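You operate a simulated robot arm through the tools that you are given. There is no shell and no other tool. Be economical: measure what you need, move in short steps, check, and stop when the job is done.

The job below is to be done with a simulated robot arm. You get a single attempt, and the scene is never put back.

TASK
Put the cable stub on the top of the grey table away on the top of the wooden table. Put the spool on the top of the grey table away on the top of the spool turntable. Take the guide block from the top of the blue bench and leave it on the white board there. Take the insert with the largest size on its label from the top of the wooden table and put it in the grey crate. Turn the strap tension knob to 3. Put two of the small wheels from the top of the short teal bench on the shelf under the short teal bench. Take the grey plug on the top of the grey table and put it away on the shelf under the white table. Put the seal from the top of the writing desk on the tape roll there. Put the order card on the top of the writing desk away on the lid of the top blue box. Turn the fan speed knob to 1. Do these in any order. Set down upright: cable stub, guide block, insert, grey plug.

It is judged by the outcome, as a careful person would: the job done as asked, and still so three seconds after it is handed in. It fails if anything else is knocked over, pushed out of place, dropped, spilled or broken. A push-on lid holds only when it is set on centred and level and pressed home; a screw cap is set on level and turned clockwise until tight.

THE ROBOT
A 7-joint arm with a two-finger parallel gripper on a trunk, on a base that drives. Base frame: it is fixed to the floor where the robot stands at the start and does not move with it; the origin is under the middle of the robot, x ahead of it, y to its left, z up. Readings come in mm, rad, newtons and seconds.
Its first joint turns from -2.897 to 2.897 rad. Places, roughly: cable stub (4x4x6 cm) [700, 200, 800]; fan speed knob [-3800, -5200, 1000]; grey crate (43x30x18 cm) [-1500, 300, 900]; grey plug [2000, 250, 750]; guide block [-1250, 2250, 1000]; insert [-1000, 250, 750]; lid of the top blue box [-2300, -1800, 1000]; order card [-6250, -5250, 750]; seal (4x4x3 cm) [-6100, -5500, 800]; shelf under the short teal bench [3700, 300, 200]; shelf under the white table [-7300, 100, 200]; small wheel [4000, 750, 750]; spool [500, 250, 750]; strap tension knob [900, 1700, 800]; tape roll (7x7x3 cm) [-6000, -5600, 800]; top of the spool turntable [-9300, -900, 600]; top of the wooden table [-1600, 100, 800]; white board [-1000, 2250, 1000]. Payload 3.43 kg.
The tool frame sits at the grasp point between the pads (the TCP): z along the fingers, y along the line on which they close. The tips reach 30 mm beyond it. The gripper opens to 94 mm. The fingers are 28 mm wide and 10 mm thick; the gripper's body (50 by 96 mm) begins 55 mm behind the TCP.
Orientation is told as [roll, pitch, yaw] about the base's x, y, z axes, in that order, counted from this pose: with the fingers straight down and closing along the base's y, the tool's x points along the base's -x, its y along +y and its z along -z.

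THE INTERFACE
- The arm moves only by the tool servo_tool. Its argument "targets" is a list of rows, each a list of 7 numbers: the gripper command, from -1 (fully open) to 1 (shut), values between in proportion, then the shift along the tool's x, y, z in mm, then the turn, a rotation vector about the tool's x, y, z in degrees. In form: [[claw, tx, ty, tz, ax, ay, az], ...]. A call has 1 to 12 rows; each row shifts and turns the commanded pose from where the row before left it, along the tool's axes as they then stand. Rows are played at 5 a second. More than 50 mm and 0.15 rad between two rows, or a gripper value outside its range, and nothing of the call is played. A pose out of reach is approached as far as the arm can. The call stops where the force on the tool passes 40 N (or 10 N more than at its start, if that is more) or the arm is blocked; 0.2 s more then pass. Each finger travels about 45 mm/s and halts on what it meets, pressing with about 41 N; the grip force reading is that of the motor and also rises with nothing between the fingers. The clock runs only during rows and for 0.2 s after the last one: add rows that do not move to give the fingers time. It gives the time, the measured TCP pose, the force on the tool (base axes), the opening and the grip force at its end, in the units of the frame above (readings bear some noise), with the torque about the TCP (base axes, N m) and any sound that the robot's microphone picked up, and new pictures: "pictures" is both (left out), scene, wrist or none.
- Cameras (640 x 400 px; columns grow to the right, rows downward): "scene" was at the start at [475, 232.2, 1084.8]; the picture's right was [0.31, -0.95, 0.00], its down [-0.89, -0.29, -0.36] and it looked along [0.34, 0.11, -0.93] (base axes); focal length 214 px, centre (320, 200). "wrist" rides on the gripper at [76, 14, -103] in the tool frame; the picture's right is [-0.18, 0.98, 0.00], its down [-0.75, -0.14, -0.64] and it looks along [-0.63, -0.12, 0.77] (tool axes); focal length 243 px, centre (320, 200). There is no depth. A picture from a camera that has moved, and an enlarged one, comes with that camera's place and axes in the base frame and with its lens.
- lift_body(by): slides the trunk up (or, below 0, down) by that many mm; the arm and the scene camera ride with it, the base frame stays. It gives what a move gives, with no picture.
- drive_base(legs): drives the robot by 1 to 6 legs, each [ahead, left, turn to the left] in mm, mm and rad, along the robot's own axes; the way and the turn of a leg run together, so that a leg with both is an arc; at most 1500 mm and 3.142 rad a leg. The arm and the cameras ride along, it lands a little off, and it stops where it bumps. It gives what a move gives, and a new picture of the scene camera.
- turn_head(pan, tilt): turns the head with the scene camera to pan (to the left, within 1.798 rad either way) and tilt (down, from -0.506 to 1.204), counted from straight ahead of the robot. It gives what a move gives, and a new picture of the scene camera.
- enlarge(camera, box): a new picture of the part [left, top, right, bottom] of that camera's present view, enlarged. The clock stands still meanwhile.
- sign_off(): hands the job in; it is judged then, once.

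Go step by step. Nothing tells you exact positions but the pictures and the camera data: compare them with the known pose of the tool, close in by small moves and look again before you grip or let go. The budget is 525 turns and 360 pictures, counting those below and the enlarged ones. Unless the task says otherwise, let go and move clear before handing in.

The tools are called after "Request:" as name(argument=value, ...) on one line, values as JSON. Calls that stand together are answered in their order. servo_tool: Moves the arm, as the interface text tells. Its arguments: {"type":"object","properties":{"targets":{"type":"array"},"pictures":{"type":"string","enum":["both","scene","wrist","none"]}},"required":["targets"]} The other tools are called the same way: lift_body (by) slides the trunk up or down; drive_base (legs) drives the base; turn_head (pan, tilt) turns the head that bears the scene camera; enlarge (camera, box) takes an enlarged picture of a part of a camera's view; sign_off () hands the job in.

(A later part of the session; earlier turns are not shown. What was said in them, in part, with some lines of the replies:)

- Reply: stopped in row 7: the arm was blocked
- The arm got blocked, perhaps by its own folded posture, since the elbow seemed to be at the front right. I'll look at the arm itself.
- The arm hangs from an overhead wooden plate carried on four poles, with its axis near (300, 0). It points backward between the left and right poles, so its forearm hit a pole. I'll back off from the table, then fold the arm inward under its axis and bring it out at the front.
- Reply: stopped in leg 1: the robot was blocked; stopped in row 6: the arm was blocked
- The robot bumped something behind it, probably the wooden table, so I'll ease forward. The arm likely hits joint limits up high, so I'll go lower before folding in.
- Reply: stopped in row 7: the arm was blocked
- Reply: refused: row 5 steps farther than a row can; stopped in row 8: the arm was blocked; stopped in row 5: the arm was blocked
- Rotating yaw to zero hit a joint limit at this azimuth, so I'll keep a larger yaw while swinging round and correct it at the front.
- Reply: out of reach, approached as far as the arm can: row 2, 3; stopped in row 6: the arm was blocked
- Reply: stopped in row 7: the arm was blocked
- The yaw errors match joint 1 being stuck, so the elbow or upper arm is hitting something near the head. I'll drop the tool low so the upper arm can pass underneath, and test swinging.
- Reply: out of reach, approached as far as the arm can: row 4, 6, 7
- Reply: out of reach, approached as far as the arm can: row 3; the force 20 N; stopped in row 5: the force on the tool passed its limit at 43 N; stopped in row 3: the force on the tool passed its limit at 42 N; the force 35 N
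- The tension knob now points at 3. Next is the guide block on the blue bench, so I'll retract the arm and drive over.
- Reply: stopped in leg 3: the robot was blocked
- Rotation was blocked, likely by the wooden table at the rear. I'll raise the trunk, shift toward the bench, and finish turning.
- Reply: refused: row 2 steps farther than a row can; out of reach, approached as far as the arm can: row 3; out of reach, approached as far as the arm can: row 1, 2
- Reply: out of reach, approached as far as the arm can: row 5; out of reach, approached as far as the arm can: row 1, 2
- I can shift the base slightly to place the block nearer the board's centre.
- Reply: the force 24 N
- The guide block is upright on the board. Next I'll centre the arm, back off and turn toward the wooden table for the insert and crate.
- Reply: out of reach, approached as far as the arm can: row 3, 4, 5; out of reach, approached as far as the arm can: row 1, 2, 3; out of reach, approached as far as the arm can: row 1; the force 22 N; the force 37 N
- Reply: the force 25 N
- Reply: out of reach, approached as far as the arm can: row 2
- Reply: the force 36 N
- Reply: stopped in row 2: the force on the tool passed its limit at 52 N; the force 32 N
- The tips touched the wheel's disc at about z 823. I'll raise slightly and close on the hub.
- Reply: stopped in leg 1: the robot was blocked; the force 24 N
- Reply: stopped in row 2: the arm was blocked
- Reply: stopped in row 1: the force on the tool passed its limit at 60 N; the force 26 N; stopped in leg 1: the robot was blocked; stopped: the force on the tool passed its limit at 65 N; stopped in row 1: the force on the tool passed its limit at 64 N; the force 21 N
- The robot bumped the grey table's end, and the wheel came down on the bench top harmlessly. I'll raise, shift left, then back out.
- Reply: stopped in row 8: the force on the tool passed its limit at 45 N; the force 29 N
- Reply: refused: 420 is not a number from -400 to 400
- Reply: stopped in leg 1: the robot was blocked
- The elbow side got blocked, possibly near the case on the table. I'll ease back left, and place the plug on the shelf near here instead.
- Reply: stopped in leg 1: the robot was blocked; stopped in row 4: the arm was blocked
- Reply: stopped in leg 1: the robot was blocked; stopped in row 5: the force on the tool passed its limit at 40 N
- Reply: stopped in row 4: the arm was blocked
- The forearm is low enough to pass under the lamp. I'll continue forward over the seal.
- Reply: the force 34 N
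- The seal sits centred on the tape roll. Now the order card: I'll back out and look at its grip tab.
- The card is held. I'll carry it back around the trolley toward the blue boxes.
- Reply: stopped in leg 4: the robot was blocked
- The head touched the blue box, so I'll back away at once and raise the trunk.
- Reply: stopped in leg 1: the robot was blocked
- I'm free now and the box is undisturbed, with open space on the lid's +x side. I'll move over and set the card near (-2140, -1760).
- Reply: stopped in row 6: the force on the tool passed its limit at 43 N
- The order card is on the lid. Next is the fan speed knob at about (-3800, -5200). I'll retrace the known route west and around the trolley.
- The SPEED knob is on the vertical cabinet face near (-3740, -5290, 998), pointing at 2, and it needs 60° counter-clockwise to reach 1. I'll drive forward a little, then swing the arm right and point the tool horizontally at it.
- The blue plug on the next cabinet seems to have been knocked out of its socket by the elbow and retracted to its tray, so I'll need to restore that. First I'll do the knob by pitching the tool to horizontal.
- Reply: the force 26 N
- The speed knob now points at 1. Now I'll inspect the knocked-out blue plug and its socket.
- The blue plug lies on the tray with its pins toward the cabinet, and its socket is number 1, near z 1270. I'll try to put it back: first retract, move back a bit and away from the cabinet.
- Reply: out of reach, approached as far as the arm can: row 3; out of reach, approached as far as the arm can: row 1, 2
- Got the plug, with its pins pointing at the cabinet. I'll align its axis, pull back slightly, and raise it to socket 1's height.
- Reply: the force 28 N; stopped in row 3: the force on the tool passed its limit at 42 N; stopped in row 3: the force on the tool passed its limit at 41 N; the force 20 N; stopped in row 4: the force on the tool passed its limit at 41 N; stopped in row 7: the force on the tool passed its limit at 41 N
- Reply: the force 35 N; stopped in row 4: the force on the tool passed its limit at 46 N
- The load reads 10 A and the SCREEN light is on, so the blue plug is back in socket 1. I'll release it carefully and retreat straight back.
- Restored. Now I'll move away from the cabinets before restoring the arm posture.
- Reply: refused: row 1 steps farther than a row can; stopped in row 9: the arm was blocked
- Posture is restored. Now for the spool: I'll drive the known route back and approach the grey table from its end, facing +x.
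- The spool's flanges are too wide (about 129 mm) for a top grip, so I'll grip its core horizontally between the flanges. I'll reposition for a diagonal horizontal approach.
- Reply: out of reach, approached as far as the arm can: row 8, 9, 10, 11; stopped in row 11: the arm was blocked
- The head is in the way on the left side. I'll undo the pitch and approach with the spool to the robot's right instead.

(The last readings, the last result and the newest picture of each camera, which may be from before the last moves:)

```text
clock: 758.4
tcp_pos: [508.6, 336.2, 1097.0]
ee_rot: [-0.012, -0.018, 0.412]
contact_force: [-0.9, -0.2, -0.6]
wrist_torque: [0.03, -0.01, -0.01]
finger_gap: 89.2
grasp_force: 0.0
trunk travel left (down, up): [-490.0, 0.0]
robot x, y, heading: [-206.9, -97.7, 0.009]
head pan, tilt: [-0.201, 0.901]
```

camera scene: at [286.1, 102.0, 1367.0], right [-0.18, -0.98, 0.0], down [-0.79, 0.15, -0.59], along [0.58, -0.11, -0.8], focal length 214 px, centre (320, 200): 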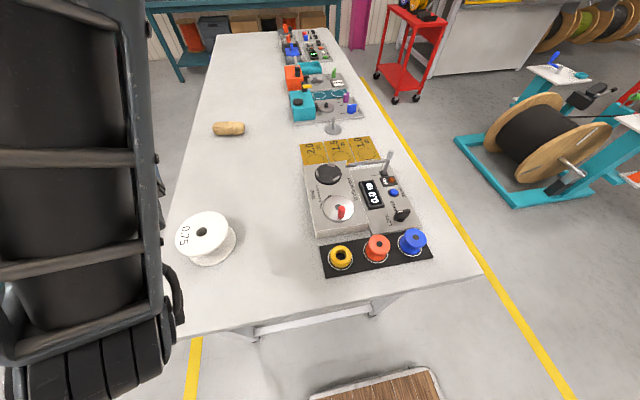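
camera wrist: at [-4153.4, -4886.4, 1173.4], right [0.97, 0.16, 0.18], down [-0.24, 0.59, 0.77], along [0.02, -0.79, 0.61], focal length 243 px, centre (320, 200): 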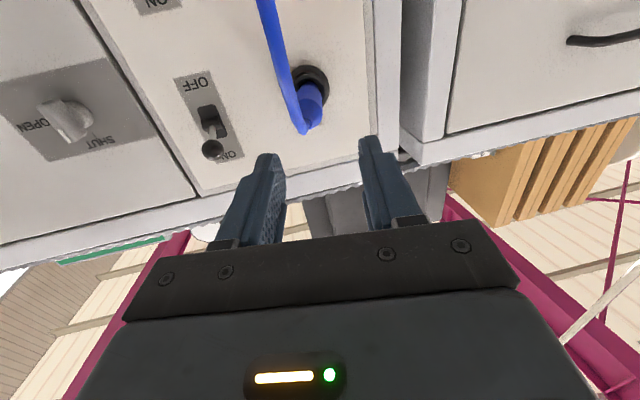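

Request:
servo_tool(targets=[[-0.9, 0, -20, 0, 0, 0, 7.3], [-0.9, 0, -20, 0, 0, 0, 7.3], [-0.9, 0, -20, 0, 0, 0, 7.3], [-0.9, 0, -20, 0, 0, 0, 7.3], [-0.9, 0, -20, 0, 0, 0, 7.3], [-0.9, 0, -20, 0, 0, 0, 7.2], [-0.9, -20, -40, 0, 0, 0, 0], [-0.9, -20, -40, 0, 0, 0, 0], [-0.9, -20, -40, 0, 0, 0, 0], [-0.9, -20, -40, 0, 0, 0, 0], [-0.9, -20, -40, 0, 0, 0, 0], [-0.9, -20, -40, 0, 0, 0, 0]], pictures="none")

Request:
servo_tool(targets=[[-0.9, -20, -40, 0, 0, 0, 0], [-0.9, -20, -40, 0, 0, 0, 0], [-0.9, -20, -40, 0, 0, 0, 0], [-0.9, -20, -40, 0, 0, 0, 0], [-0.9, -20, -40, 0, 0, 0, 0]], pictures="none")

```text
clock: 761.0
tcp_pos: [550.8, -46.5, 1099.6]
ee_rot: [0.005, -0.023, -0.352]
contact_force: [0.4, -0.5, 0.3]
wrist_torque: [-0.07, 0.03, 0.03]
finger_gap: 89.3
grasp_force: 0.0
trunk travel left (down, up): [-490.0, 0.0]
robot x, y, heading: [-207.8, -104.0, 0.006]
head pan, tilt: [-0.201, 0.901]
```

```text
clock: 762.2
tcp_pos: [577.9, -269.8, 1102.1]
ee_rot: [0.003, -0.021, -0.351]
contact_force: [0.0, -0.9, -0.7]
wrist_torque: [-0.04, 0.02, -0.02]
finger_gap: 89.2
grasp_force: 0.1
trunk travel left (down, up): [-490.0, 0.0]
robot x, y, heading: [-205.9, -99.3, 0.006]
head pan, tilt: [-0.201, 0.901]
```

Request:
drive_base(legs=[[-25, 740, 0]])

Request:
servo_tool(targets=[[-0.9, 0, 0, 0, 0, -8, 0], [-0.9, 0, 0, 0, 0, -8, 0], [-0.9, 0, 0, 0, 0, -8, 0], [-0.9, 0, 0, 0, 0, -8, 0], [-0.9, 0, 0, 0, 0, -8, 0], [-0.9, 0, 0, 0, 0, -8, 0], [-0.9, 0, 0, 0, 0, -8, 0], [-0.9, 0, 0, 0, 0, -8, 0], [-0.9, 0, 0, 0, 0, -8, 0], [-0.9, 0, 0, 0, 0, -8.4, 0], [-0.9, 0, 0, 0, 0, -8.4, 0]], pictures="scene")

```text
clock: 766.3
tcp_pos: [548.6, 475.9, 1102.8]
ee_rot: [0.005, -0.022, -0.354]
contact_force: [-1.1, 0.1, 0.3]
wrist_torque: [-0.01, 0.02, 0.0]
finger_gap: 89.4
grasp_force: 0.0
trunk travel left (down, up): [-490.0, 0.0]
robot x, y, heading: [-233.6, 645.6, 0.001]
head pan, tilt: [-0.201, 0.901]
camera scene: at [260.2, 846.5, 1369.7], right [-0.2, -0.98, 0.0], down [-0.77, 0.15, -0.62], along [0.61, -0.12, -0.78], focal length 214 px, centre (320, 200)
```

scene: 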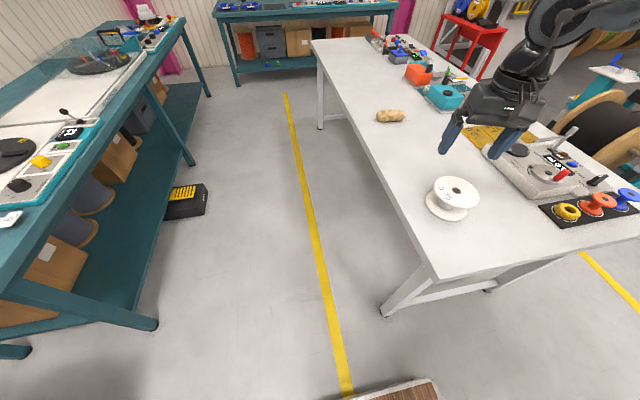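

```text
clock: 768.7
tcp_pos: [549.0, 473.3, 1103.2]
ee_rot: [0.007, -0.909, -0.359]
contact_force: [-0.4, 0.0, -0.2]
wrist_torque: [0.01, 0.01, -0.04]
finger_gap: 89.4
grasp_force: 0.0
out of reach, approached as far as the arm can: row 7, 8, 9, 10, 11
trunk travel left (down, up): [-490.0, 0.0]
robot x, y, heading: [-236.7, 646.9, -0.003]
head pan, tilt: [-0.201, 0.901]
camera scene: at [260.2, 846.6, 1369.7], right [-0.2, -0.98, 0.0], down [-0.77, 0.15, -0.62], along [0.61, -0.12, -0.78], focal length 214 px, centre (320, 200)
```

scene: 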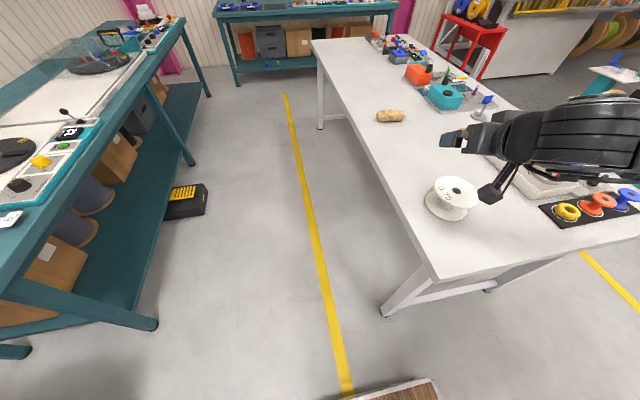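

Request:
servo_tool(targets=[[-0.9, -21, -29, 27, 0, 0, 0], [-0.9, -21, -29, 27, 0, 0, 0], [-0.9, -21, -29, 27, 0, 0, 0], [-0.9, 0, 0, 0, 0, -8, 0], [-0.9, 0, 0, 0, 0, -8, 0], [-0.9, 0, 0, 0, 0, -8, 0], [-0.9, 0, 0, 0, 0, -8, 0], [-0.9, 0, 0, 0, 0, -6, 0]], pictures="none")

```text
clock: 770.5
tcp_pos: [614.4, 357.7, 1103.4]
ee_rot: [0.009, -0.977, -0.363]
contact_force: [-0.2, -0.4, 0.2]
wrist_torque: [-0.01, 0.02, 0.02]
finger_gap: 89.3
grasp_force: 0.0
out of reach, approached as far as the arm can: row 4, 5, 6, 7, 8
trunk travel left (down, up): [-490.0, 0.0]
robot x, y, heading: [-233.5, 648.4, -0.004]
head pan, tilt: [-0.201, 0.901]
```

Request:
servo_tool(targets=[[-0.9, -36, 0, -24, 0, 0, 0], [-0.9, -36, 0, -24, 0, 0, 0], [-0.9, -36, 0, -24, 0, 0, 0], [-0.9, 0, 0, 0, 0, -8, 0], [-0.9, 0, 0, 0, 0, -8, 0], [-0.9, 0, 0, 0, 0, -8, 0], [-0.9, 0, 0, 0, 0, -8, 0], [-0.9, 0, 0, 0, 0, -2, 0]], pictures="none")

```text
clock: 772.3
tcp_pos: [621.0, 364.6, 1235.9]
ee_rot: [0.018, -1.217, -0.356]
contact_force: [-0.5, 0.8, 0.0]
wrist_torque: [0.02, 0.0, 0.04]
finger_gap: 89.5
grasp_force: 0.1
out of reach, approached as far as the arm can: row 5, 6, 7, 8
trunk travel left (down, up): [-490.0, 0.0]
robot x, y, heading: [-236.1, 647.9, -0.0]
head pan, tilt: [-0.201, 0.901]
```

Request:
servo_tool(targets=[[-0.9, 5, 0, 10, 0, 8.2, 0], [-0.9, 5, 0, 10, 0, 8.2, 0], [-0.9, 5, 0, 10, 0, 8.2, 0], [-0.9, 5, 0, 10, 0, 8.2, 0], [-0.9, 0, 0, 10, 0, 8.2, 0], [-0.9, 0, 0, 10, 0, 8.2, 0], [-0.9, 0, 0, 10, 0, 8.2, 0], [-0.9, 0, 0, 10, 0, 8.2, 0], [-0.9, 0, 0, 10, 0, 4, 0]], pictures="none")

Request:
servo_tool(targets=[[-0.9, 0, 0, 0, 0, 0, 7.7], [-0.9, 0, 0, 0, 0, 0, 7.7], [-0.9, 0, 0, 0, 0, 0, 7.7], [-0.9, 0, 0, 0, 0, 0, 7.7], [-0.9, 0, 0, 0, 0, 0, 7.7], [-0.9, 0, 0, 0, 0, 0, 7.7], [-0.9, 0, 0, 0, 0, 0, 7.7], [-0.9, 0, 0, 0, 0, 0, 7.7], [-0.9, 0, 0, 0, 0, 0, 7.7]], pictures="none")

```text
clock: 774.3
tcp_pos: [653.3, 344.0, 1147.3]
ee_rot: [0.003, -0.005, -0.354]
contact_force: [0.1, 0.3, 0.7]
wrist_torque: [0.0, 0.01, -0.06]
finger_gap: 89.1
grasp_force: 0.0
trunk travel left (down, up): [-490.0, 0.0]
robot x, y, heading: [-232.2, 643.8, -0.002]
head pan, tilt: [-0.201, 0.901]
```

```text
clock: 776.3
tcp_pos: [653.9, 344.0, 1148.7]
ee_rot: [0.009, 0.003, -1.568]
contact_force: [0.6, 0.1, 0.2]
wrist_torque: [0.01, -0.02, -0.03]
finger_gap: 89.2
grasp_force: 0.1
trunk travel left (down, up): [-490.0, 0.0]
robot x, y, heading: [-234.2, 643.6, 0.008]
head pan, tilt: [-0.201, 0.901]
```

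Request:
servo_tool(targets=[[-0.9, -15, -40, -15, 0, 0, 0], [-0.9, -15, -40, -15, 0, 0, 0], [-0.9, -15, -40, -15, 0, 0, 0], [-0.9, -15, -40, -15, 0, 0, 0]], pictures="none")

Request:
servo_tool(targets=[[-0.9, 0, 0, 0, 0, -8.2, 0], [-0.9, 0, 0, 0, 0, -8.2, 0], [-0.9, 0, 0, 0, 0, -8.2, 0], [-0.9, 0, 0, 0, 0, -8.2, 0], [-0.9, 0, 0, 0, 0, -8.2, 0], [-0.9, 0, 0, 0, 0, -8.2, 0], [-0.9, 0, 0, 0, 0, -8.2, 0], [-0.9, 0, 0, 0, 0, -8.2, 0], [-0.9, 0, 0, 0, 0, -8.2, 0], [-0.9, 0, 0, 0, 0, -8.2, 0], [-0.9, 0, 0, 0, 0, -8, 0]], pictures="none")

```text
clock: 777.3
tcp_pos: [493.9, 285.0, 1204.3]
ee_rot: [0.008, 0.001, -1.564]
contact_force: [0.4, -0.2, -0.8]
wrist_torque: [-0.02, 0.04, -0.01]
finger_gap: 89.2
grasp_force: 0.2
trunk travel left (down, up): [-490.0, 0.0]
robot x, y, heading: [-232.0, 646.6, 0.003]
head pan, tilt: [-0.201, 0.901]
```

```text
clock: 779.7
tcp_pos: [493.0, 282.8, 1207.2]
ee_rot: [1.655, -1.56, 3.063]
contact_force: [0.4, -0.5, 0.5]
wrist_torque: [0.0, -0.01, 0.01]
finger_gap: 89.2
grasp_force: 0.0
trunk travel left (down, up): [-490.0, 0.0]
robot x, y, heading: [-236.7, 643.8, -0.005]
head pan, tilt: [-0.201, 0.901]
```

The tool is horizontal. With jaws horizontal the wrist camera would hit the table, so I'll roll the tool 90° and clamp the spool's top flange at its rim instead.

Request:
servo_tool(targets=[[-0.1, 0, 0, 0, 0, 0, -8.2], [-0.1, 0, 0, 0, 0, 0, -8.2], [-0.1, 0, 0, 0, 0, 0, -8.2], [-0.1, 0, 0, 0, 0, 0, -8.2], [-0.1, 0, 0, 0, 0, 0, -8.2], [-0.1, 0, 0, 0, 0, 0, -8.2], [-0.1, 0, 0, 0, 0, 0, -8.2], [-0.1, 0, 0, 0, 0, 0, -8.2], [-0.1, 0, 0, 0, 0, 0, -8.2], [-0.1, 0, 0, 0, 0, 0, -8.2], [-0.1, 0, 0, 0, 0, 0, -8]], pictures="none")

Request:
drive_base(legs=[[108, 250, 0]])

Request:
lift_body(by=-335)

Request:
servo_tool(targets=[[-0.1, 0, 0, 0, 0, 0, 0]], pictures="both")

```text
clock: 782.1
tcp_pos: [493.2, 281.4, 1206.6]
ee_rot: [-1.569, -0.006, 0.006]
contact_force: [-0.5, -0.1, 0.9]
wrist_torque: [0.02, 0.0, 0.03]
finger_gap: 51.6
grasp_force: 0.1
trunk travel left (down, up): [-490.0, 0.0]
robot x, y, heading: [-237.5, 647.9, -0.0]
head pan, tilt: [-0.201, 0.901]
```

```text
clock: 784.0
tcp_pos: [601.3, 534.8, 1205.7]
ee_rot: [-1.569, -0.01, 0.006]
contact_force: [0.3, 0.0, 1.1]
wrist_torque: [-0.01, 0.0, 0.02]
finger_gap: 51.6
grasp_force: 0.1
trunk travel left (down, up): [-490.0, 0.0]
robot x, y, heading: [-130.5, 901.8, 0.005]
head pan, tilt: [-0.201, 0.901]
camera scene: at [368.9, 1099.3, 1369.7], right [-0.2, -0.98, 0.0], down [-0.77, 0.16, -0.62], along [0.61, -0.12, -0.78], focal length 214 px, centre (320, 200)
```

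scene: 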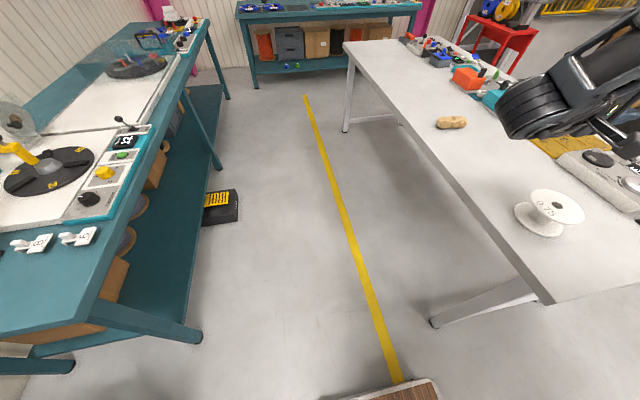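

```text
clock: 787.3
tcp_pos: [601.1, 534.6, 870.7]
ee_rot: [-1.569, -0.011, 0.005]
contact_force: [-0.5, 0.9, 0.0]
wrist_torque: [0.02, -0.03, -0.02]
finger_gap: 51.6
grasp_force: 0.0
trunk travel left (down, up): [-155.0, 335.0]
robot x, y, heading: [-128.5, 897.0, 0.005]
head pan, tilt: [-0.201, 0.901]
```

```text
clock: 787.7
tcp_pos: [601.1, 533.7, 871.5]
ee_rot: [-1.57, -0.009, 0.005]
contact_force: [-0.5, -0.6, 0.0]
wrist_torque: [-0.01, 0.0, 0.0]
finger_gap: 51.5
grasp_force: 0.0
trunk travel left (down, up): [-155.0, 335.0]
robot x, y, heading: [-125.7, 897.2, 0.002]
head pan, tilt: [-0.201, 0.901]
camera scene: at [368.9, 1099.5, 1034.7], right [-0.2, -0.98, 0.0], down [-0.77, 0.15, -0.62], along [0.61, -0.12, -0.78], focal length 214 px, centre (320, 200)
camera wrist: at [524.6, 635.6, 857.6], right [0.19, 0.0, -0.98], down [0.75, 0.65, 0.15], along [0.63, -0.76, 0.12], focal length 243 px, centre (320, 200)
```

scene: 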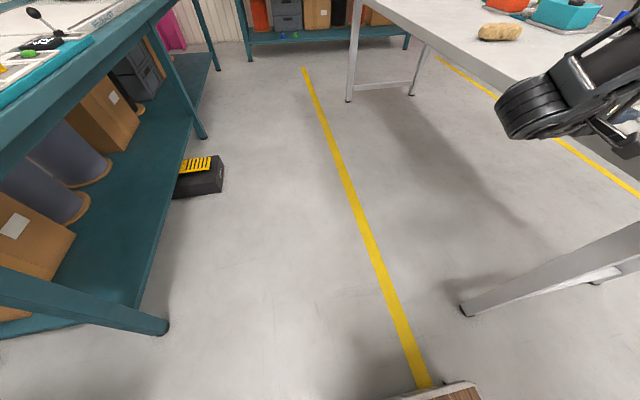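
wrist: 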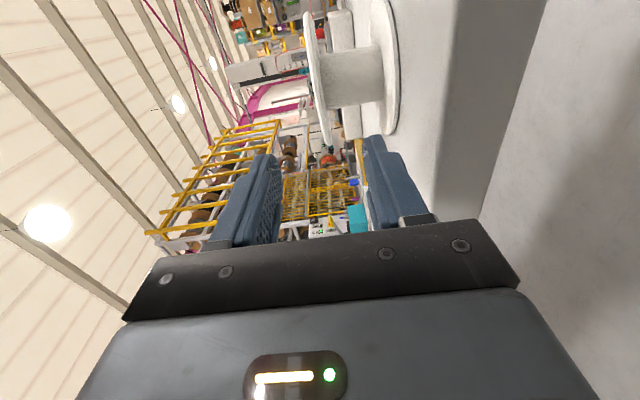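

Request:
servo_tool(targets=[[-0.1, 3, 0, 30, 0, 0, 0], [-0.1, 0, 0, 30, 0, 0, 0], [-0.1, 0, 0, 30, 0, 0, 0], [-0.1, 0, 0, 10, 0, 0, 0], [-0.1, 0, 0, 8, 0, 0, 0], [-0.1, 0, 0, 0, 0, 0, 0]], pictures="wrist")

```text
clock: 789.1
tcp_pos: [599.6, 426.4, 871.0]
ee_rot: [-1.569, -0.007, 0.006]
contact_force: [-0.2, 0.1, 0.2]
wrist_torque: [-0.01, 0.03, -0.04]
finger_gap: 51.7
grasp_force: 0.0
trunk travel left (down, up): [-155.0, 335.0]
robot x, y, heading: [-128.0, 898.9, -0.005]
head pan, tilt: [-0.201, 0.901]
camera wrist: at [522.4, 527.0, 858.2], right [0.19, 0.0, -0.98], down [0.75, 0.65, 0.15], along [0.63, -0.76, 0.12], focal length 243 px, centre (320, 200)
```

wrist: 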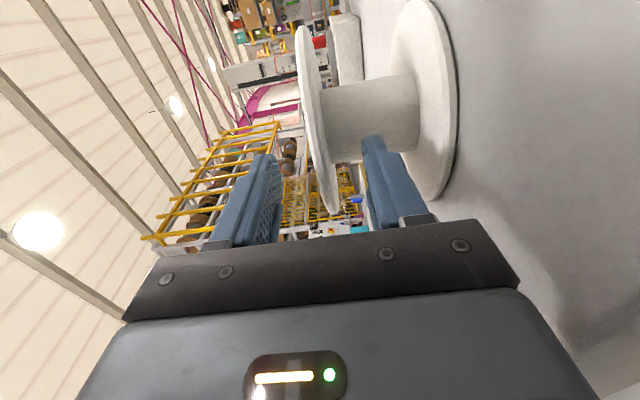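

Request:
servo_tool(targets=[[-0.1, 0, 0, 7, 0, 0, 0], [0.3, 0, 0, 0, 0, 0, 0], [0.7, 0, 0, 0, 0, 0, 0], [0.95, 0, 0, 0, 0, 0, 0], [0.95, 0, 0, 0, 0, 0, 0], [0.95, 0, 0, 0, 0, 0, 0]], pictures="none")

Request:
lift_body(by=30)

Request:
servo_tool(targets=[[0.95, 0, 0, 0, 0, 0, 0]], pictures="wrist")

```text
clock: 790.5
tcp_pos: [598.7, 419.1, 871.2]
ee_rot: [-1.567, -0.009, 0.007]
contact_force: [-0.5, 0.3, 0.6]
wrist_torque: [0.02, 0.07, -0.06]
finger_gap: 10.6
grasp_force: 40.8
trunk travel left (down, up): [-155.0, 335.0]
robot x, y, heading: [-128.5, 895.9, -0.001]
head pan, tilt: [-0.201, 0.901]
```

```text
clock: 791.2
tcp_pos: [599.2, 420.0, 900.5]
ee_rot: [-1.571, -0.008, 0.006]
contact_force: [0.5, 0.4, -2.8]
wrist_torque: [0.11, -0.01, 0.02]
finger_gap: 10.7
grasp_force: 40.5
trunk travel left (down, up): [-185.0, 305.0]
robot x, y, heading: [-123.5, 898.5, 0.006]
head pan, tilt: [-0.201, 0.901]
```

```text
clock: 791.6
tcp_pos: [599.1, 418.9, 901.8]
ee_rot: [-1.569, -0.008, 0.005]
contact_force: [0.4, 0.2, -1.3]
wrist_torque: [0.13, -0.01, 0.01]
finger_gap: 10.3
grasp_force: 40.5
trunk travel left (down, up): [-185.0, 305.0]
robot x, y, heading: [-125.5, 900.7, 0.003]
head pan, tilt: [-0.201, 0.901]
camera wrist: at [522.5, 520.4, 887.4], right [0.19, 0.0, -0.98], down [0.75, 0.65, 0.15], along [0.63, -0.76, 0.12], focal length 243 px, centre (320, 200)
```

wrist: 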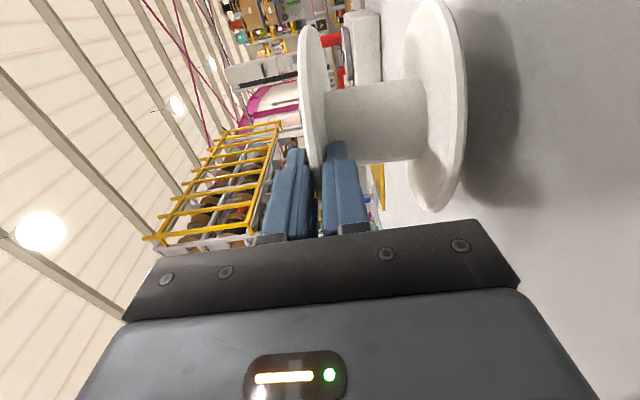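

The spool is clamped by its top flange and lifted level. I'll raise it high and drive toward the turntable in the far west.

Request:
lift_body(by=305)

Request:
drive_base(legs=[[0, 240, 0], [-1400, 0, 0], [-1400, 0, 0], [-1400, 0, 0], [-1400, 0, 0]])

```text
clock: 794.7
tcp_pos: [599.7, 419.1, 1206.0]
ee_rot: [-1.568, -0.009, 0.005]
contact_force: [0.7, -0.4, -1.5]
wrist_torque: [0.1, -0.01, 0.0]
finger_gap: 10.4
grasp_force: 41.4
trunk travel left (down, up): [-490.0, 0.0]
robot x, y, heading: [-128.4, 899.0, 0.005]
head pan, tilt: [-0.201, 0.901]
```

```text
clock: 822.7
tcp_pos: [-4988.4, 676.7, 1206.9]
ee_rot: [-1.569, -0.009, 0.006]
contact_force: [0.2, 0.7, -2.5]
wrist_torque: [0.12, -0.04, -0.01]
finger_gap: 6.5
grasp_force: 40.3
trunk travel left (down, up): [-490.0, 0.0]
robot x, y, heading: [-5716.1, 1158.3, 0.002]
head pan, tilt: [-0.201, 0.901]
camera scene: at [-5218.2, 1357.1, 1369.6], right [-0.2, -0.98, 0.0], down [-0.77, 0.16, -0.62], along [0.61, -0.12, -0.78], focal length 214 px, centre (320, 200)
```

scene: 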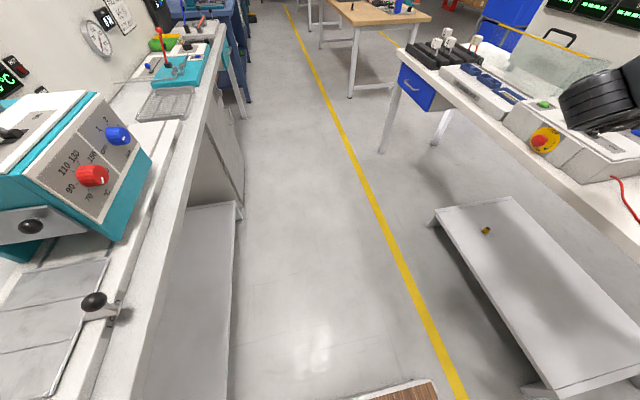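

Request:
servo_tool(targets=[[1.0, 0, 0, 0, 0, 0, 0]], pictures="wrist")

```text
clock: 823.1
tcp_pos: [-4987.8, 676.6, 1205.1]
ee_rot: [-1.567, -0.009, 0.006]
contact_force: [0.8, 0.2, -1.8]
wrist_torque: [0.14, -0.01, 0.03]
finger_gap: 6.5
grasp_force: 40.7
trunk travel left (down, up): [-490.0, 0.0]
robot x, y, heading: [-5714.4, 1156.3, 0.002]
head pan, tilt: [-0.201, 0.901]
camera wrist: at [-5064.8, 778.2, 1192.3], right [0.19, 0.0, -0.98], down [0.75, 0.65, 0.15], along [0.63, -0.76, 0.12], focal length 243 px, centre (320, 200)
```

wrist: 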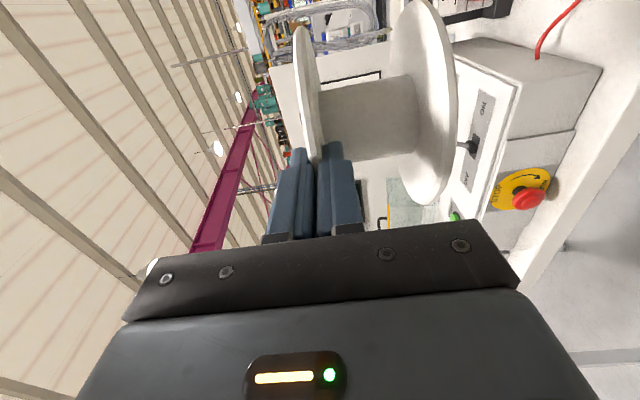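

Request:
drive_base(legs=[[-330, 0, 0], [0, 0, -0.785], [0, 0, -0.786]])

```text
clock: 829.4
tcp_pos: [-6512.1, 423.0, 1206.8]
ee_rot: [-1.569, -0.008, -1.547]
contact_force: [0.1, -0.6, -2.5]
wrist_torque: [0.02, -0.13, 0.0]
finger_gap: 6.3
grasp_force: 40.3
trunk travel left (down, up): [-490.0, 0.0]
robot x, y, heading: [-6046.2, 1154.8, -1.555]
head pan, tilt: [-0.201, 0.901]
camera scene: at [-5836.1, 663.7, 1369.6], right [-0.98, 0.18, 0.0], down [0.14, 0.77, -0.62], along [-0.11, -0.61, -0.78], focal length 214 px, centre (320, 200)
```

scene: 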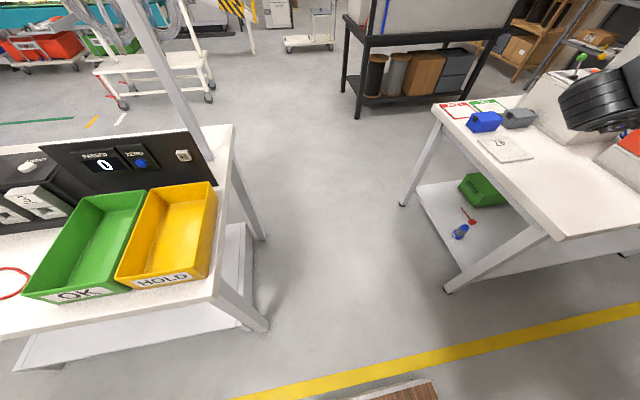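

Request:
drive_base(legs=[[850, 0, 0], [780, 0, 0], [0, 0, -0.8], [0, 0, -0.787], [0, 430, 0]])

Request:
turn_head(pan=0.0, tilt=0.5)

```text
clock: 844.2
tcp_pos: [-6738.0, -443.1, 1206.5]
ee_rot: [-1.568, -0.01, -3.139]
contact_force: [0.8, 0.0, -1.2]
wrist_torque: [-0.14, -0.01, 0.03]
finger_gap: 6.3
grasp_force: 41.2
trunk travel left (down, up): [-490.0, 0.0]
robot x, y, heading: [-6011.1, -928.6, 3.141]
head pan, tilt: [-0.201, 0.901]
camera scene: at [-6509.2, -1124.3, 1369.6], right [0.2, 0.98, 0.0], down [0.77, -0.16, -0.62], along [-0.61, 0.12, -0.78], focal length 214 px, centre (320, 200)
```

scene: 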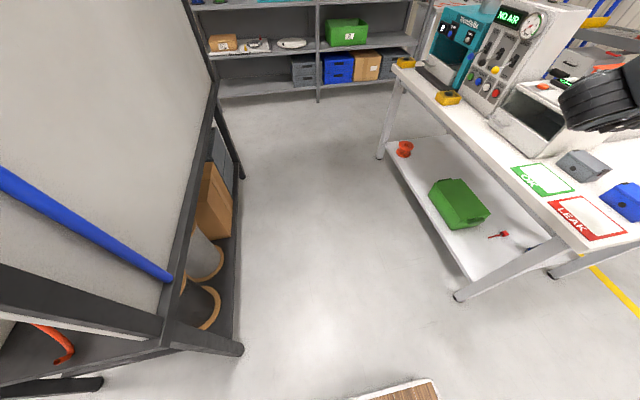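

```text
clock: 845.1
tcp_pos: [-6737.8, -443.1, 1205.9]
ee_rot: [-1.57, -0.008, -3.139]
contact_force: [-0.4, -0.7, -2.4]
wrist_torque: [-0.15, 0.0, -0.01]
finger_gap: 6.5
grasp_force: 40.7
trunk travel left (down, up): [-490.0, 0.0]
robot x, y, heading: [-6011.7, -925.3, 3.139]
head pan, tilt: [0.0, 0.499]
camera scene: at [-6526.1, -1139.4, 1403.4], right [0.0, 1.0, 0.0], down [0.48, 0.0, -0.88], along [-0.88, 0.0, -0.48], focal length 214 px, centre (320, 200)
```

scene: 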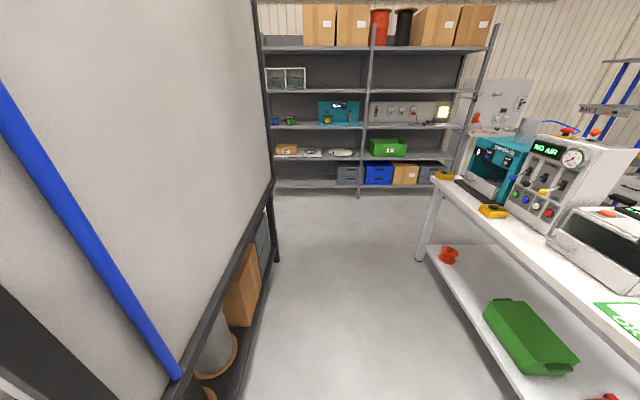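

The turntable is a white disc on the grey shelf unit ahead, under another tier, so the horizontal grip suits. I'll drive closer to measure.

Request:
drive_base(legs=[[850, 0, 0], [830, 0, 0]])

Request:
enlarge(camera="scene", box=[200, 60, 480, 260])

```text
clock: 853.6
tcp_pos: [-8421.1, -465.2, 1206.3]
ee_rot: [-1.57, -0.009, -3.121]
contact_force: [-0.1, 0.1, -1.8]
wrist_torque: [-0.16, -0.01, -0.02]
finger_gap: 6.3
grasp_force: 40.0
trunk travel left (down, up): [-490.0, 0.0]
robot x, y, heading: [-7686.0, -933.3, -3.121]
head pan, tilt: [0.0, 0.499]
camera scene: at [-8195.6, -1157.6, 1403.5], right [-0.02, 1.0, 0.0], down [0.48, 0.01, -0.88], along [-0.88, -0.02, -0.48], focal length 214 px, centre (320, 200)
```

scene: 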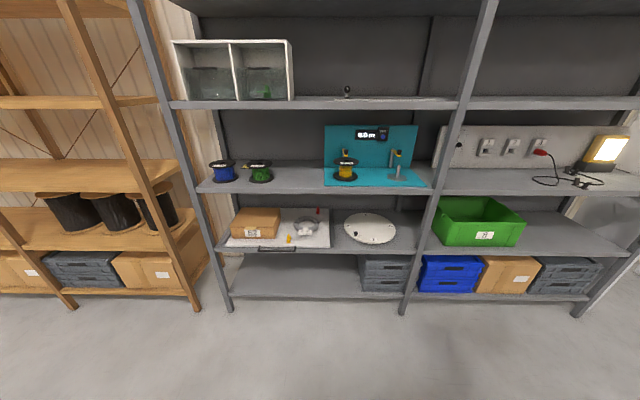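

```text
2.00 times, centred on (340, 160) of scene
camera zoom: at [-8195.6, -1157.6, 1403.5], right [-0.02, 1.0, 0.0], down [0.48, 0.01, -0.88], along [-0.88, -0.02, -0.48], focal length 429 px, centre (280, 280)
```

zoom: 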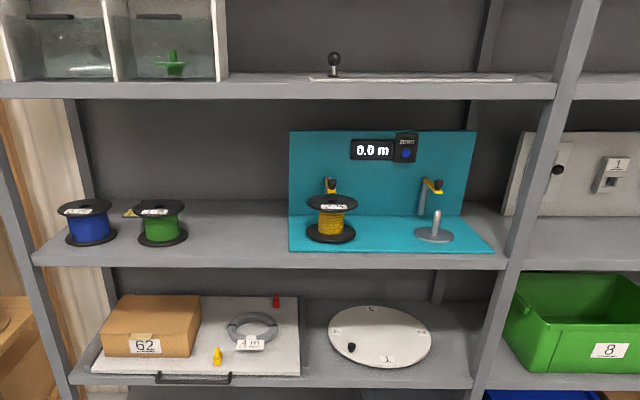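

Request:
drive_base(legs=[[310, 0, 0], [0, 0, 0.775], [0, 0, 0.775], [0, -455, 0], [-400, 0, 0], [-400, 0, 0]])

Request:
lift_body(by=-390)

Request:
lift_body(by=-90)

Request:
turn_head(pan=-1.0, tilt=0.5)

```text
clock: 858.8
tcp_pos: [-8758.3, -1361.6, 1204.2]
ee_rot: [-1.564, -0.01, -2.04]
contact_force: [0.0, 0.3, -2.1]
wrist_torque: [-0.09, -0.13, -0.02]
finger_gap: 6.5
grasp_force: 40.3
trunk travel left (down, up): [-490.0, 0.0]
robot x, y, heading: [-7998.4, -936.3, -2.045]
head pan, tilt: [0.0, 0.499]
stopped in leg 3: the robot was blocked; the commanded pose is now the measured one
camera scene: at [-8055.5, -1481.2, 1403.9], right [-0.8, 0.6, 0.0], down [0.29, 0.39, -0.88], along [-0.52, -0.7, -0.48], focal length 214 px, centre (320, 200)
```

scene: 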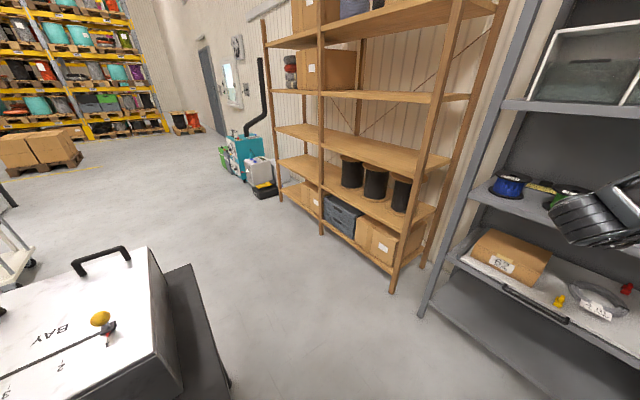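

```text
clock: 862.5
tcp_pos: [-8752.3, -1362.6, 815.6]
ee_rot: [-1.566, -0.011, -2.036]
contact_force: [-0.1, -0.6, -1.6]
wrist_torque: [-0.07, -0.14, 0.0]
finger_gap: 6.2
grasp_force: 40.8
trunk travel left (down, up): [-100.0, 390.0]
robot x, y, heading: [-7999.0, -938.3, -2.042]
head pan, tilt: [0.0, 0.499]
```

```text
clock: 863.8
tcp_pos: [-8752.2, -1363.7, 726.0]
ee_rot: [-1.567, -0.01, -2.037]
contact_force: [0.7, 0.0, -1.5]
wrist_torque: [-0.07, -0.1, -0.02]
finger_gap: 6.5
grasp_force: 40.3
trunk travel left (down, up): [-10.0, 480.0]
robot x, y, heading: [-7999.3, -939.0, -2.043]
head pan, tilt: [0.0, 0.499]
```

```text
clock: 865.0
tcp_pos: [-8750.7, -1367.1, 726.2]
ee_rot: [-1.568, -0.009, -2.038]
contact_force: [0.3, -0.6, -1.4]
wrist_torque: [-0.1, -0.11, -0.01]
finger_gap: 6.2
grasp_force: 40.7
trunk travel left (down, up): [-10.0, 480.0]
robot x, y, heading: [-7994.5, -936.8, -2.038]
head pan, tilt: [-1.0, 0.499]
camera scene: at [-8084.2, -1420.8, 923.5], right [-0.1, 0.99, 0.0], down [0.48, 0.05, -0.88], along [-0.87, -0.09, -0.48], focal length 214 px, centre (320, 200)
```

scene: 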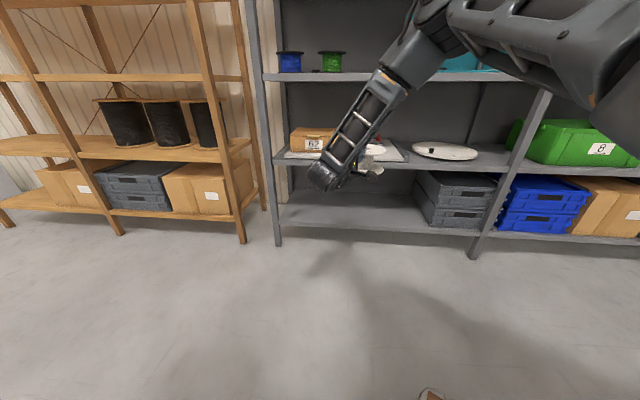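

Rotation was blocked by the rack corner. I'll shift right a bit first, then finish turning.

Request:
drive_base(legs=[[0, -200, 0], [0, 0, 0.467]])

```text
clock: 868.0
tcp_pos: [-8647.7, -1576.3, 726.6]
ee_rot: [-1.57, -0.009, -1.562]
contact_force: [-0.5, 0.2, -1.9]
wrist_torque: [0.01, -0.16, 0.01]
finger_gap: 6.5
grasp_force: 40.7
trunk travel left (down, up): [-10.0, 480.0]
robot x, y, heading: [-8169.2, -851.4, -1.566]
head pan, tilt: [-1.0, 0.499]
camera scene: at [-8030.2, -1318.9, 923.5], right [-0.54, 0.84, 0.0], down [0.4, 0.26, -0.88], along [-0.74, -0.48, -0.48], focal length 214 px, centre (320, 200)
```

scene: 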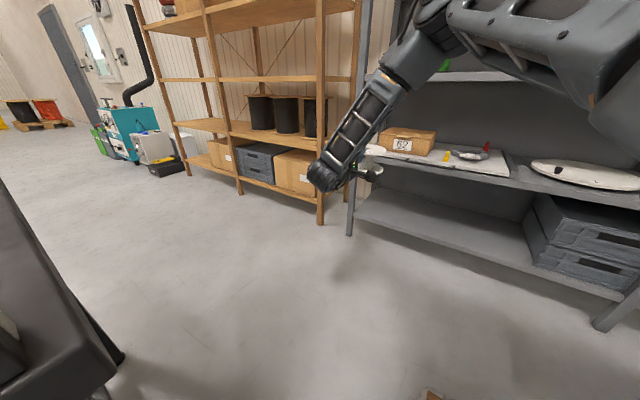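

Request:
drive_base(legs=[[0, -290, 0], [-360, 0, 0], [-354, 0, 0]])

Request:
turn_head(pan=-1.5, tilt=0.5)

```text
clock: 873.7
tcp_pos: [-8937.5, -869.3, 727.2]
ee_rot: [-1.569, -0.007, -1.564]
contact_force: [0.5, 0.3, -2.5]
wrist_torque: [-0.01, -0.13, -0.04]
finger_gap: 6.5
grasp_force: 40.4
trunk travel left (down, up): [-10.0, 480.0]
robot x, y, heading: [-8459.1, -145.9, -1.563]
head pan, tilt: [-1.0, 0.499]
camera scene: at [-8318.8, -614.2, 923.5], right [-0.54, 0.84, 0.0], down [0.4, 0.26, -0.88], along [-0.74, -0.48, -0.48], focal length 214 px, centre (320, 200)
```

scene: 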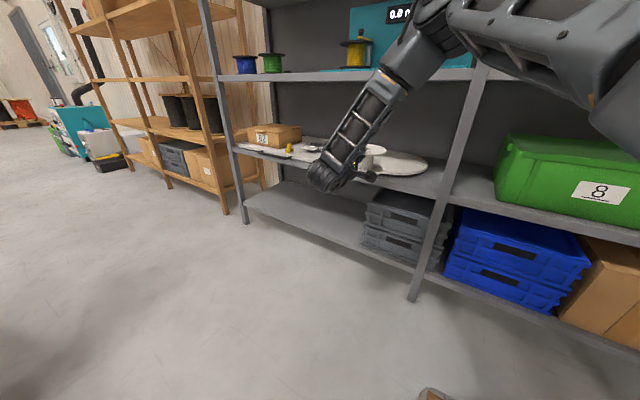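

```text
clock: 874.7
tcp_pos: [-8937.2, -871.3, 725.9]
ee_rot: [-1.568, -0.009, -1.563]
contact_force: [-0.1, -0.6, -2.2]
wrist_torque: [-0.02, -0.12, 0.02]
finger_gap: 6.4
grasp_force: 41.0
trunk travel left (down, up): [-10.0, 480.0]
robot x, y, heading: [-8458.2, -144.8, -1.56]
head pan, tilt: [-1.499, 0.499]
camera scene: at [-8333.2, -571.6, 923.5], right [-0.08, 1.0, 0.0], down [0.48, 0.04, -0.88], along [-0.88, -0.07, -0.48], focal length 214 px, centre (320, 200)
```

scene: 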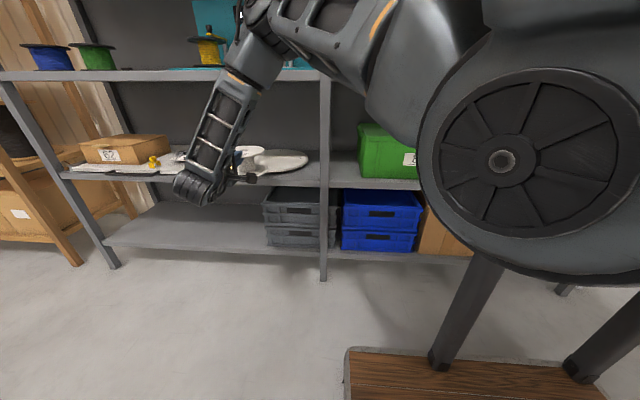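

Request:
servo_tool(targets=[[1.0, 0, 0, 0, 0, 0, 0]], pictures="wrist")

```text
clock: 875.1
tcp_pos: [-8937.1, -869.7, 726.6]
ee_rot: [-1.569, -0.008, -1.565]
contact_force: [0.0, -0.1, -2.0]
wrist_torque: [0.04, -0.14, 0.05]
finger_gap: 6.4
grasp_force: 40.7
trunk travel left (down, up): [-10.0, 480.0]
robot x, y, heading: [-8455.1, -143.3, -1.567]
head pan, tilt: [-1.499, 0.499]
camera wrist: at [-8835.5, -793.9, 712.4], right [0.0, -0.19, -0.98], down [0.65, -0.75, 0.15], along [-0.76, -0.64, 0.12], focal length 243 px, centre (320, 200)
```

wrist: 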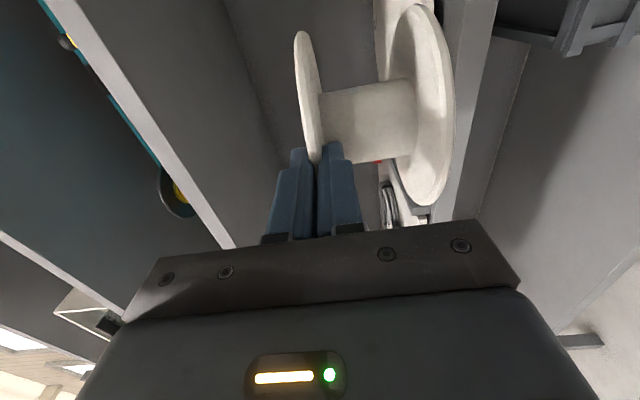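

Request:
drive_base(legs=[[0, -260, 0]])

Request:
servo_tool(targets=[[1.0, -4, 0, 20, 0, 0, 0], [1.0, -4, 0, 20, 0, 0, 0], [1.0, 0, 0, 15, 0, 0, 0]], pictures="wrist")

```text
clock: 877.0
tcp_pos: [-9199.8, -871.1, 726.5]
ee_rot: [-1.567, -0.008, -1.562]
contact_force: [0.9, -0.6, -1.5]
wrist_torque: [-0.04, -0.13, 0.02]
finger_gap: 6.5
grasp_force: 40.7
trunk travel left (down, up): [-10.0, 480.0]
robot x, y, heading: [-8718.8, -146.1, -1.571]
head pan, tilt: [-1.499, 0.499]
camera scene: at [-8596.0, -572.6, 923.5], right [-0.08, 1.0, 0.0], down [0.48, 0.04, -0.88], along [-0.88, -0.07, -0.48], focal length 214 px, centre (320, 200)
```

scene: 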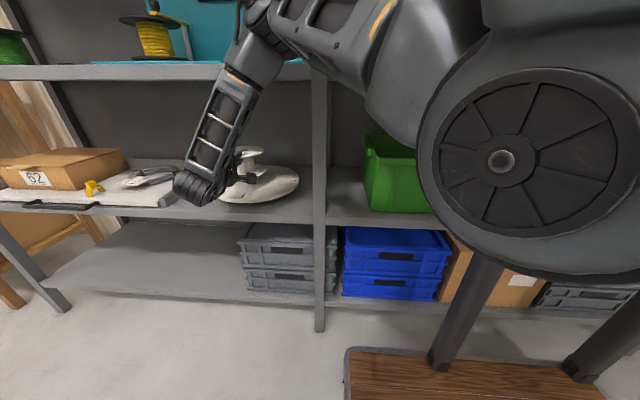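

```text
clock: 877.8
tcp_pos: [-9255.0, -880.0, 725.4]
ee_rot: [-1.567, -0.008, -1.565]
contact_force: [0.1, -0.6, -1.7]
wrist_torque: [-0.02, -0.12, 0.02]
finger_gap: 6.7
grasp_force: 40.2
trunk travel left (down, up): [-10.0, 480.0]
robot x, y, heading: [-8722.9, -142.3, -1.565]
head pan, tilt: [-1.499, 0.499]
camera wrist: at [-9152.5, -803.9, 712.2], right [0.0, -0.19, -0.98], down [0.65, -0.75, 0.15], along [-0.76, -0.64, 0.12], focal length 243 px, centre (320, 200)
```

wrist: 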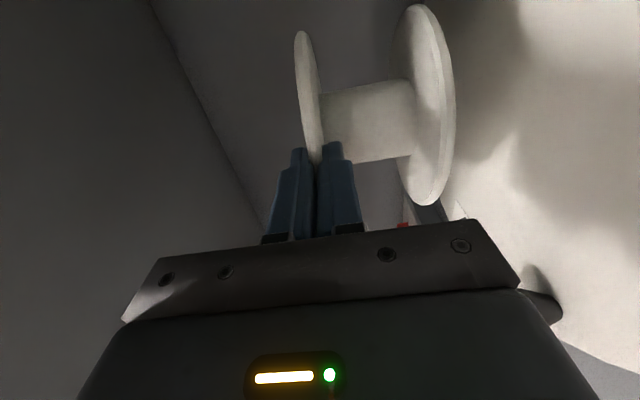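

Request:
servo_tool(targets=[[1.0, 10, 0, 20, 0, 0, 0], [1.0, 0, 20, 0, 0, 0, 0], [1.0, 0, 10, 0, 0, 0, 0], [1.0, 0, 4, 0, 0, 0, 0], [1.0, 0, 4, 0, 0, 0, 0], [1.0, 0, 0, 0, 0, 0, 0]], pictures="scene")

Request:
enlarge(camera="scene", box=[160, 110, 330, 230])

```text
clock: 879.1
tcp_pos: [-9260.5, -886.1, 698.1]
ee_rot: [-1.582, -0.013, -1.546]
contact_force: [0.0, -0.7, -1.6]
wrist_torque: [-0.05, -0.14, -0.02]
finger_gap: 6.3
grasp_force: 40.2
trunk travel left (down, up): [-10.0, 480.0]
robot x, y, heading: [-8717.6, -151.3, -1.557]
head pan, tilt: [-1.499, 0.499]
camera scene: at [-8585.9, -575.9, 923.1], right [-0.09, 1.0, 0.0], down [0.47, 0.04, -0.88], along [-0.88, -0.08, -0.47], focal length 214 px, centre (320, 200)
```

scene: 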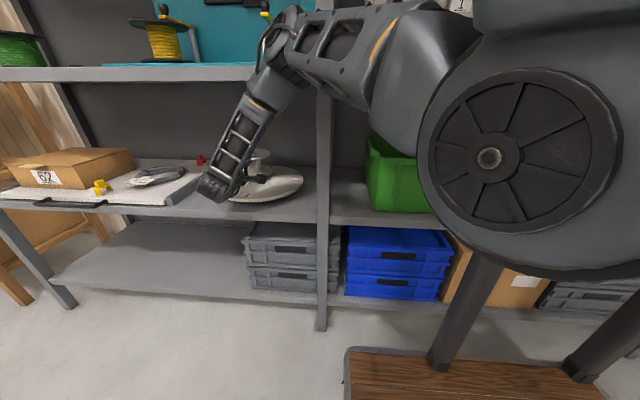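

```text
3.33 times, centred on (245, 170) of scene
camera zoom: at [-8585.9, -575.9, 923.1], right [-0.09, 1.0, 0.0], down [0.47, 0.04, -0.88], along [-0.88, -0.08, -0.47], focal length 715 px, centre (570, 300)
```

zoom: 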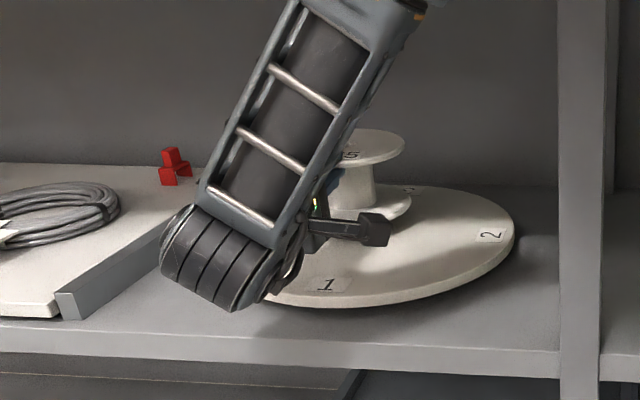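

Request:
servo_tool(targets=[[1.0, 0, 0, -8, 0, 0, 0], [1.0, 0, 4, 0, 0, 0, 0], [1.0, 0, 4, 0, 0, 0, 0], [1.0, 0, 4, 0, 0, 0, 0], [1.0, 0, 0, 0, 0, 0, 0]], pictures="none")

```text
clock: 880.4
tcp_pos: [-9255.9, -883.8, 689.7]
ee_rot: [-1.585, -0.016, -1.547]
contact_force: [0.2, 0.0, -1.3]
wrist_torque: [0.02, -0.12, -0.03]
finger_gap: 6.3
grasp_force: 40.5
trunk travel left (down, up): [-10.0, 480.0]
robot x, y, heading: [-8723.7, -148.2, -1.555]
head pan, tilt: [-1.499, 0.499]
```

Request:
drive_base(legs=[[0, 18, -0.01]])

Request:
servo_tool(targets=[[1.0, 0, 3, 0, 0, 0, 0], [1.0, 0, 3, 0, 0, 0, 0], [1.0, 0, 2, 0, 0, 0, 0], [1.0, 0, 2, 0, 0, 0, 0], [1.0, 0, 0, 0, 0, 0, 0]], pictures="none")

```text
clock: 881.1
tcp_pos: [-9251.8, -870.2, 676.4]
ee_rot: [-1.574, -0.012, -1.566]
contact_force: [3.7, -9.6, 35.1]
wrist_torque: [0.24, 0.88, 0.48]
finger_gap: 6.3
grasp_force: 40.7
trunk travel left (down, up): [-10.0, 480.0]
robot x, y, heading: [-8704.1, -144.7, -1.578]
head pan, tilt: [-1.499, 0.499]
camera scene: at [-8581.2, -573.2, 922.0], right [-0.06, 1.0, 0.0], down [0.48, 0.03, -0.88], along [-0.88, -0.06, -0.48], focal length 214 px, centre (320, 200)
```

scene: 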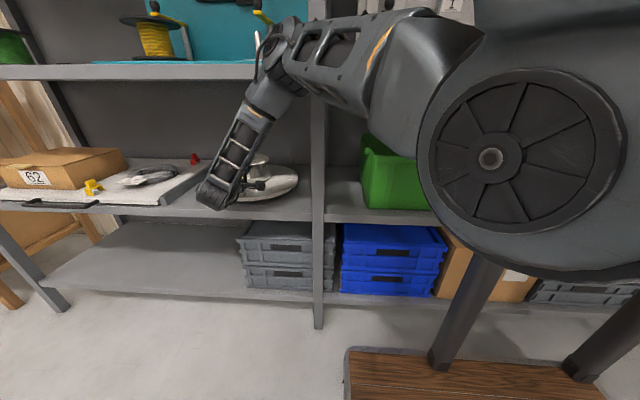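

```text
clock: 882.1
tcp_pos: [-9253.1, -873.0, 675.9]
ee_rot: [-1.588, -0.02, -1.561]
contact_force: [0.5, 1.6, 13.3]
wrist_torque: [0.48, -0.03, -0.08]
finger_gap: 6.4
grasp_force: 40.7
trunk travel left (down, up): [-10.0, 480.0]
robot x, y, heading: [-8703.1, -143.3, -1.573]
head pan, tilt: [-1.499, 0.499]
stopped in row 4: the force on the tool passed its limit at 48 N (the readings are from after the stop); the commanded pose is now the measured one
```

The spool is resting on the turntable disc. I'll open slowly and withdraw straight out.

Request:
servo_tool(targets=[[0.75, 0, -1, 0, 0, 0, 0], [0.5, 0, 0, 0, 0, 0, 0], [0.3, 0, 0, 0, 0, 0, 0], [0.3, 0, 0, 0, 0, 0, 0], [0.3, 0, 0, -10, 0, 0, 0], [0.3, 0, 0, -20, 0, 0, 0], [0.3, 0, 0, -25, 0, 0, 0]], pictures="wrist")

```text
clock: 883.7
tcp_pos: [-9198.4, -870.9, 673.2]
ee_rot: [-1.586, -0.017, -1.564]
contact_force: [-0.3, -0.3, -0.7]
wrist_torque: [0.0, -0.02, -0.01]
finger_gap: 32.7
grasp_force: 0.0
trunk travel left (down, up): [-10.0, 480.0]
robot x, y, heading: [-8700.5, -143.1, -1.579]
head pan, tilt: [-1.499, 0.499]
camera wrist: at [-9097.6, -794.9, 657.7], right [-0.01, -0.2, -0.98], down [0.65, -0.75, 0.15], along [-0.76, -0.63, 0.14], focal length 243 px, centre (320, 200)
```

wrist: 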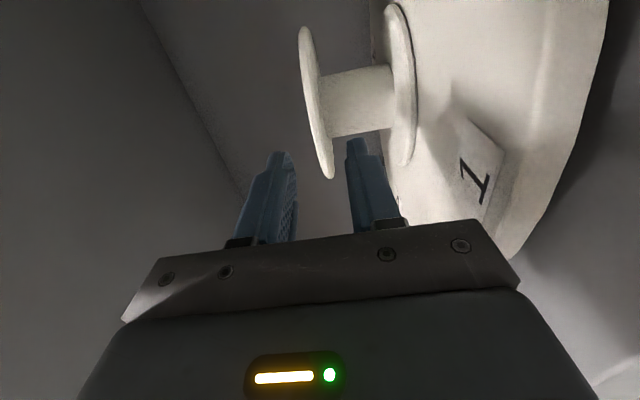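

Request:
drive_base(legs=[[0, 230, 0]])

Request:
enlarge(camera="scene", box=[100, 60, 360, 240])

```text
clock: 885.5
tcp_pos: [-8969.5, -871.7, 672.9]
ee_rot: [-1.585, -0.018, -1.565]
contact_force: [0.2, 0.0, 0.1]
wrist_torque: [-0.02, -0.03, -0.02]
finger_gap: 33.0
grasp_force: 0.1
trunk travel left (down, up): [-10.0, 480.0]
robot x, y, heading: [-8478.0, -146.2, -1.576]
head pan, tilt: [-1.499, 0.499]
camera scene: at [-8353.7, -574.1, 923.5], right [-0.06, 1.0, 0.0], down [0.48, 0.03, -0.88], along [-0.88, -0.06, -0.48], focal length 214 px, centre (320, 200)
```

scene: 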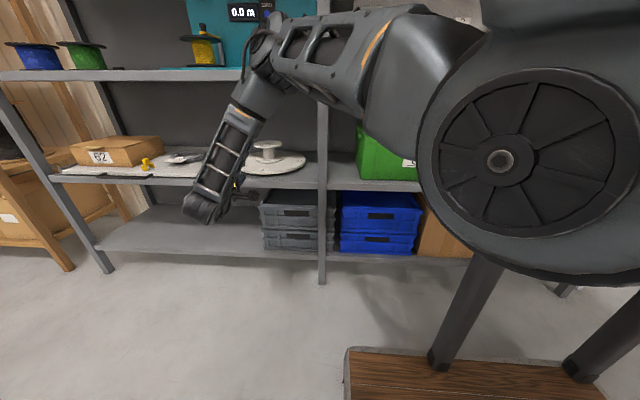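

```text
2.22 times, centred on (230, 150) of scene
camera zoom: at [-8353.7, -574.1, 923.5], right [-0.06, 1.0, 0.0], down [0.48, 0.03, -0.88], along [-0.88, -0.06, -0.48], focal length 477 px, centre (520, 311)
```

zoom: 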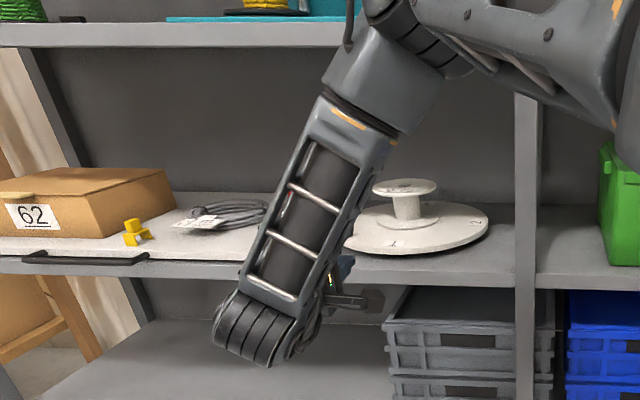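

The spool now stands on the turntable, and all ten items are placed or set with the gripper clear. I'm handing in.

Request:
sign_off()

```text
The job is handed in.
```

I finished all ten items and handed the job in; the stub, guide block, insert and plug stand upright, but I knocked one plug out along the way and had to put it back.

- **Cable stub:** on the wooden table.
- **Spool:** on the spool turntable.
- **Guide block:** on the white board.
- **Insert:** the one labelled 10 is in the grey crate.
- **Strap tension knob:** set to 3.
- **Small wheels:** the blue 200 and the green 300 are on the shelf under the short teal bench.
- **Grey plug:** on the shelf under the white table.
- **Seal:** on the tape roll. The roll may have slid a few millimetres when the gripper opened.
- **Order card:** on the lid of the top blue box.
- **Fan speed knob:** set to 1.

**Plug knocked out:** near the fan knob, the arm pulled a blue plug out of socket 1 on the next cabinet. I plugged it back in. The SCREEN light came on and the load went back to 10 A.

**Other contact:**
- The robot bumped the wooden table and the end of the grey table.
- The head touched the blue boxes.
- The elbow pressed the white table's edge, close to a case on it.
- The arm also pressed on the grey shelf unit while placing the spool.
- Nothing looked moved in the pictures, but I did not check each of these spots closely afterwards.
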